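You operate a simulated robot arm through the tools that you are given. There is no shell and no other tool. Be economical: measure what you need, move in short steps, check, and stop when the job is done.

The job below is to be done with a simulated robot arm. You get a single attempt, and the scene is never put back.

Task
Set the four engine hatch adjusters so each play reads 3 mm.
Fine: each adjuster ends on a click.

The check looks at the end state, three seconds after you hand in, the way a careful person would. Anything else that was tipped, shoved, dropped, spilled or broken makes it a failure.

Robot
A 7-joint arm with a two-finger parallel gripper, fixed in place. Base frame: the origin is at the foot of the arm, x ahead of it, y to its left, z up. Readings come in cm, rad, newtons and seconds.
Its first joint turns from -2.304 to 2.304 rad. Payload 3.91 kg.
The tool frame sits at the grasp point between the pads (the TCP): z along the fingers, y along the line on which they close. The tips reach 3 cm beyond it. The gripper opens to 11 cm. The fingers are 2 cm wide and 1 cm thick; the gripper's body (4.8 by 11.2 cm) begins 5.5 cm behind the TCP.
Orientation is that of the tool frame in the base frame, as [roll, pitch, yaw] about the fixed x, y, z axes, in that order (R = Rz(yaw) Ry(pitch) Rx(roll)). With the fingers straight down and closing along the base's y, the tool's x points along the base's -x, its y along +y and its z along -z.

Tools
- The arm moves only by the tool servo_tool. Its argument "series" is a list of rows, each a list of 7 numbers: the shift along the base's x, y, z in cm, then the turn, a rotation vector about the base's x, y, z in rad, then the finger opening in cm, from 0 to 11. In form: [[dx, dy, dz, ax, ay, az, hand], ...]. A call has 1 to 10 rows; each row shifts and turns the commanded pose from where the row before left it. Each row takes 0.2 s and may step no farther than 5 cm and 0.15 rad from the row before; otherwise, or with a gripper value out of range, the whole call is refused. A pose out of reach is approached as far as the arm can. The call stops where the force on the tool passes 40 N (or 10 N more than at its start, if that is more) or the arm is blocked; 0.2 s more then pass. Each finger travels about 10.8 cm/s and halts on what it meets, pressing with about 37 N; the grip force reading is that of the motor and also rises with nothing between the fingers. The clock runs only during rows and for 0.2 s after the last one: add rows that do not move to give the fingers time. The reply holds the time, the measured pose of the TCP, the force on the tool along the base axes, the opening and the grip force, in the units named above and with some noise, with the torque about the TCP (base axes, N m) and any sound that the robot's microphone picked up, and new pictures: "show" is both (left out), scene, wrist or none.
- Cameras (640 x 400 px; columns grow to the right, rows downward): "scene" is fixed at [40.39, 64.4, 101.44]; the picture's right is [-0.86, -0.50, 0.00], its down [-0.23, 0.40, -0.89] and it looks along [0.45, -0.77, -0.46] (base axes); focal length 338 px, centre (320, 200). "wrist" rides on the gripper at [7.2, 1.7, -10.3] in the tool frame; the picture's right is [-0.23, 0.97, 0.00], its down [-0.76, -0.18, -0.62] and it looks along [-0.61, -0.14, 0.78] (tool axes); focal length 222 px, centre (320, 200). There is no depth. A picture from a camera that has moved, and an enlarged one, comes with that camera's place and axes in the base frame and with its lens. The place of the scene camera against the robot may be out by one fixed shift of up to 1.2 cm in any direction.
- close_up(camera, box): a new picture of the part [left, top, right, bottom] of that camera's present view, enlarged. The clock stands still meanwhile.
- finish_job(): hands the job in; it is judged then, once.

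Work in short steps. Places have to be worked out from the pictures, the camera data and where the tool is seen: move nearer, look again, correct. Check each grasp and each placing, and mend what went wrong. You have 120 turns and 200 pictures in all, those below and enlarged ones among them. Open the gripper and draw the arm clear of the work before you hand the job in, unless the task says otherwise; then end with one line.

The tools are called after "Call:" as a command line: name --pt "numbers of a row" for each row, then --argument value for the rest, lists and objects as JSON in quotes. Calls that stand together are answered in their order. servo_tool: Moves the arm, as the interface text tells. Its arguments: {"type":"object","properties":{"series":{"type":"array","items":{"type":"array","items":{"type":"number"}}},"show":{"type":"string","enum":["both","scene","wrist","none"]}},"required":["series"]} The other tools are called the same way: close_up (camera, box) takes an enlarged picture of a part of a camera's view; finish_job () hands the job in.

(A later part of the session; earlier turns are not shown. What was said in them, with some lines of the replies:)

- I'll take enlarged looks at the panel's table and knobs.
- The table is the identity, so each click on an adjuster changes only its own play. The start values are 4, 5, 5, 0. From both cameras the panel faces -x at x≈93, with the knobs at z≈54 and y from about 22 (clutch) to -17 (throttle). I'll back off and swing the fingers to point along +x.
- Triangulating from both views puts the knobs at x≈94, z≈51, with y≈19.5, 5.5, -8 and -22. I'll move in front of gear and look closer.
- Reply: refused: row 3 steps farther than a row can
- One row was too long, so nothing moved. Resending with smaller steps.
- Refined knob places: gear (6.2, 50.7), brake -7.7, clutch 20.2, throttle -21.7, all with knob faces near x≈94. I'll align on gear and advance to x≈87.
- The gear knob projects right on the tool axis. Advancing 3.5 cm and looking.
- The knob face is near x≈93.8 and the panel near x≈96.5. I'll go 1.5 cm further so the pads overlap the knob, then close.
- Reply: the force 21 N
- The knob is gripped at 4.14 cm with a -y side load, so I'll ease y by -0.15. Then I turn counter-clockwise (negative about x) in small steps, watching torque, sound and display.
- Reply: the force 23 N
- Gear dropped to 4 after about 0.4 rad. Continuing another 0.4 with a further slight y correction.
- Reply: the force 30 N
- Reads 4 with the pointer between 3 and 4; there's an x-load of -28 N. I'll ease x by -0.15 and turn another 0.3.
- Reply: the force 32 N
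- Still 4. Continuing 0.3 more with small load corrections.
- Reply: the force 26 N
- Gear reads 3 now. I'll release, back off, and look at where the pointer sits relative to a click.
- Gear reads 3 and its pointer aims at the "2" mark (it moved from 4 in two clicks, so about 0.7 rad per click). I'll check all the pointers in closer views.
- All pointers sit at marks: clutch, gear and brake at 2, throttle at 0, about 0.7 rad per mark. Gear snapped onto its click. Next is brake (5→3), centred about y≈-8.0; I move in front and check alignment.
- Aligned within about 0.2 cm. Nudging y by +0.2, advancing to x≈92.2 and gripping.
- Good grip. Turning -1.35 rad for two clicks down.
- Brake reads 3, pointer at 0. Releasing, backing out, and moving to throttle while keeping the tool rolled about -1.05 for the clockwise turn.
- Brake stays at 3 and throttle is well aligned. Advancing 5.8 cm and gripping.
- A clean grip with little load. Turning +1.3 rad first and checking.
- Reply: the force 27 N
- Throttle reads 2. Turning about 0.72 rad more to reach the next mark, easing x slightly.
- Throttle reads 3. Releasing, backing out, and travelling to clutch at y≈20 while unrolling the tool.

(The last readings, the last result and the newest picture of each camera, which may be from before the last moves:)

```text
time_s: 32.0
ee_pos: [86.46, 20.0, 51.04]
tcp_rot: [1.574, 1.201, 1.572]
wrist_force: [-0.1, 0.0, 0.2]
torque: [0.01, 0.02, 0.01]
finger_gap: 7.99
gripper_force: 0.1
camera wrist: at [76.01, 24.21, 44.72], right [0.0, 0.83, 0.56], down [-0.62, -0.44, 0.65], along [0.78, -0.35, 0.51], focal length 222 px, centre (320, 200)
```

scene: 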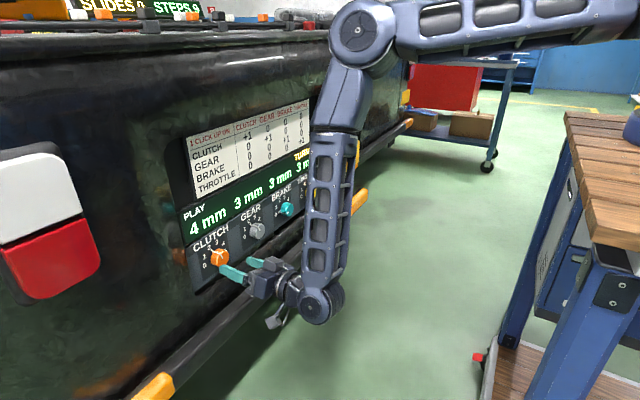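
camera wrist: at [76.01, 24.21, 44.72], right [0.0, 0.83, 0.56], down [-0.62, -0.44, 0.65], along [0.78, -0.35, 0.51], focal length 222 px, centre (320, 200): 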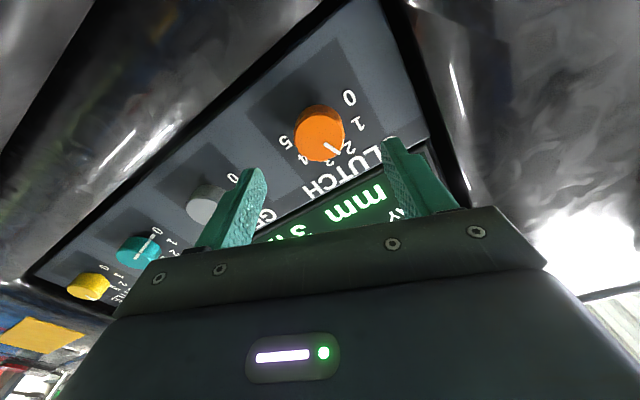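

Clutch is centred. Advancing 5.8 cm and gripping.

Call:
servo_tool --pt "2.5 0 -0.1 0 0 0 8" --pt "2 0 -0.1 0 0 0 8" --pt "1.3 0 0 0 0 0 8" --pt "0 0 0 0 0 0 6" --pt "0 0 0 0 0 0 4.6" --pt "0 0 0 0 0 0 3.5" --pt "0 0 0 0 0 0 3.5" --show "wrist"

```text
time_s: 33.6
ee_pos: [92.3, 20.05, 50.7]
tcp_rot: [1.57, 1.2, 1.573]
wrist_force: [7.9, 28.1, 9.1]
torque: [-0.01, 0.23, 0.36]
finger_gap: 4.16
gripper_force: 45.0
camera wrist: at [81.86, 24.21, 44.52], right [0.0, 0.82, 0.57], down [-0.62, -0.44, 0.64], along [0.78, -0.35, 0.51], focal length 222 px, centre (320, 200)
```

wrist: 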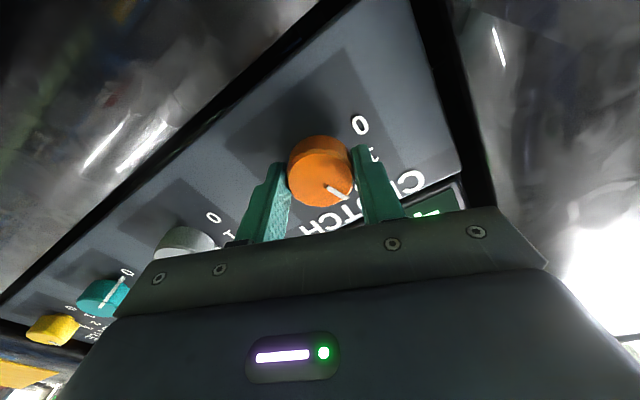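

Side load of +28 N in y, so I ease y by +0.18 and turn -0.68 rad for one click down.

Call:
servo_tool --pt "0 0.18 0.05 0 0 0 3.5" --pt "0 0 0 -0.1 0 0 3.5" --pt "0 0 0 -0.12 0 0 3.5" --pt "0 0 0 -0.12 0 0 3.5" --pt "0 0 0 -0.12 0 0 3.5" --pt "0 0 0 -0.12 0 0 3.5" --pt "0 0 0 -0.1 0 0 3.5" --pt "0 0 0 0 0 0 3.5" --show "wrist"

Call:
close_up --camera "scene" --box '[180, 150, 340, 280]'

```text
time_s: 35.4
ee_pos: [92.13, 20.04, 50.8]
tcp_rot: [-1.57, 1.261, -1.57]
wrist_force: [29.4, -3.1, 12.1]
torque: [-0.06, -0.39, 0.61]
finger_gap: 4.15
gripper_force: 45.6
camera wrist: at [81.69, 19.42, 43.21], right [0.0, 1.0, -0.08], down [-0.62, 0.07, 0.78], along [0.78, 0.05, 0.62], focal length 222 px, centre (320, 200)
```

wrist: 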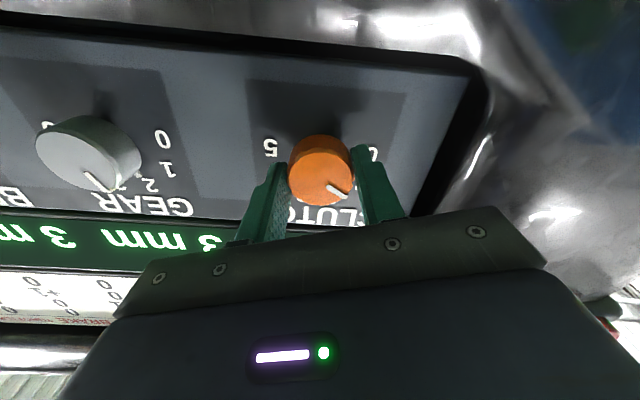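

```text
3.08 times, centred on (260, 215) of scene
camera zoom: at [40.39, 64.4, 101.44], right [-0.86, -0.5, 0.0], down [-0.23, 0.4, -0.89], along [0.45, -0.77, -0.46], focal length 1041 px, centre (505, 154)
```

zoom: 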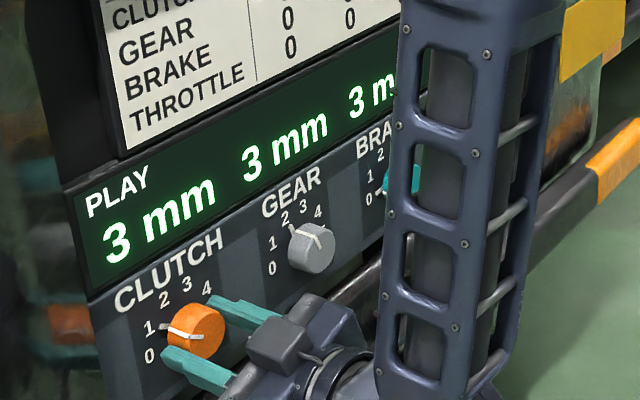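

Clutch reads 3. Releasing, then backing out to a spot where all four knobs can be inspected.

Call:
servo_tool --pt "0 0 0 0 0 0 5" --pt "0 0 0 0 0 0 7" --pt "-2 0 0 0 0 0 8" --pt "-4 0 0 0.1 0 0 8" --pt "-4 -2 0 0.1 0 0 8" --pt "-4 -2.9 0 0.1 0 0 8" --pt "-4 -2.9 0 0 0 0 8" --pt "0 -4.6 -1 0 0 0 8" --pt "0 -4.6 0 0 0 0 8" --pt "0 0 0 0 0 0 8"

Call:
close_up --camera "scene" --box '[180, 150, 340, 280]'

Call:
close_up --camera "wrist" --box '[320, 20, 520, 150]'

Call:
close_up --camera "wrist" --box '[80, 60, 280, 190]'

```text
time_s: 37.6
ee_pos: [74.18, 3.15, 49.65]
tcp_rot: [-1.652, 1.561, -1.654]
wrist_force: [-0.3, 0.1, 0.5]
torque: [0.0, 0.0, 0.01]
finger_gap: 7.99
gripper_force: 0.1
camera wrist: at [63.71, 4.79, 42.35], right [0.0, 0.98, 0.22], down [-0.62, -0.17, 0.76], along [0.78, -0.14, 0.61], focal length 222 px, centre (320, 200)
```

scene: 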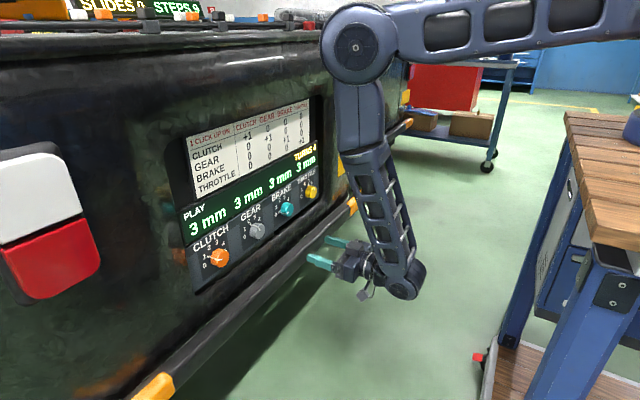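
wrist: 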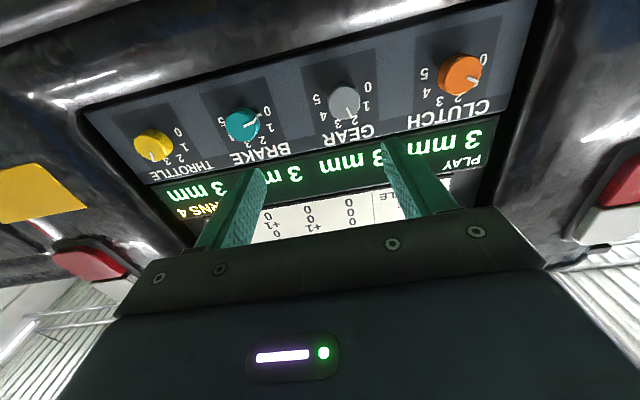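

```text
3.08 times, centred on (260, 215) of scene
camera zoom: at [40.39, 64.4, 101.44], right [-0.86, -0.5, 0.0], down [-0.23, 0.4, -0.89], along [0.45, -0.77, -0.46], focal length 1041 px, centre (505, 154)
```

zoom: 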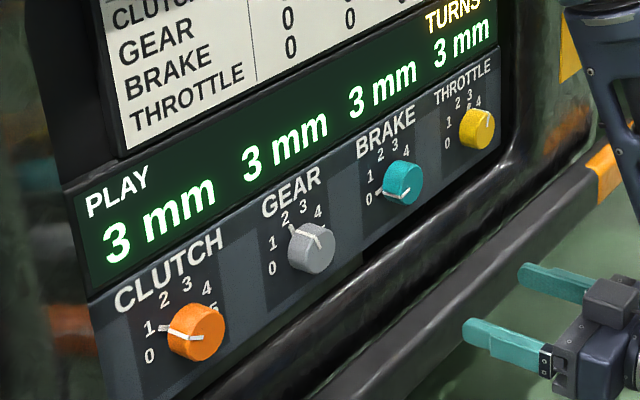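

```text
3.08 times, centred on (420, 85) of wrist
camera zoom: at [63.71, 4.79, 42.35], right [0.0, 0.98, 0.22], down [-0.62, -0.17, 0.76], along [0.78, -0.14, 0.61], focal length 684 px, centre (12, 554)
```

zoom: 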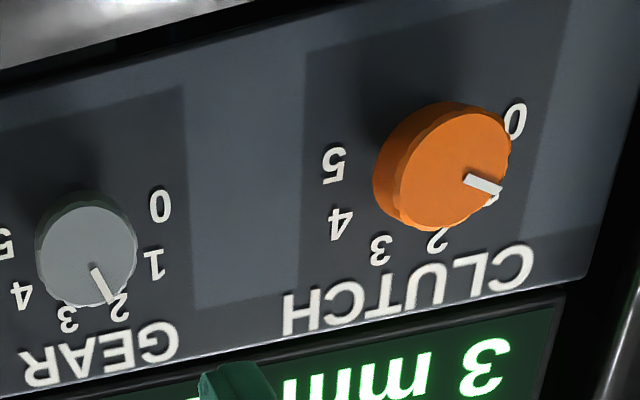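

```text
3.08 times, centred on (180, 125) of wrist
camera zoom: at [63.71, 4.79, 42.35], right [0.0, 0.98, 0.22], down [-0.62, -0.17, 0.76], along [0.78, -0.14, 0.61], focal length 684 px, centre (751, 431)
```

zoom: 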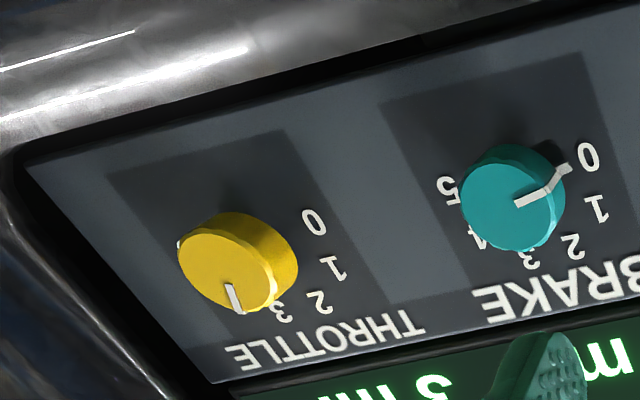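

All four read 3 mm, and the measured pointer angles (about -63°, -21°, -98° and +22°) match the click marks at 40° spacing. I'll draw the arm a bit further back and check the display holds.

Call:
servo_tool --pt "-4 0 0 0 0 0 8" --pt "-4 0 0 0 0 0 8" --pt "-3 0 0 0 0 0 10" --pt "0 0 0 0 0 0 10" --show "scene"

```text
time_s: 38.6
ee_pos: [63.16, 3.27, 49.57]
tcp_rot: [-1.618, 1.56, -1.617]
wrist_force: [0.4, -0.7, 0.4]
torque: [-0.01, -0.06, 0.01]
finger_gap: 10.01
gripper_force: 0.0
```

scene: 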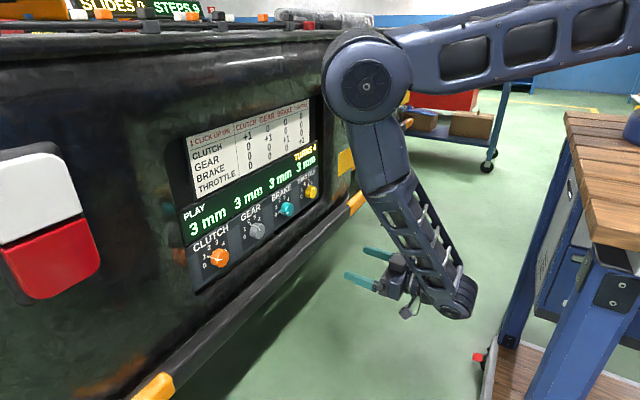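

The display still shows 3, 3, 3, 3, the gripper is open and the arm is clear, so I'm handing in.

Call:
finish_job

```text
The job is handed in.
```

All four adjusters (clutch, gear, brake and throttle) read 3 mm with their pointers on click marks, and the arm is clear with the gripper open.
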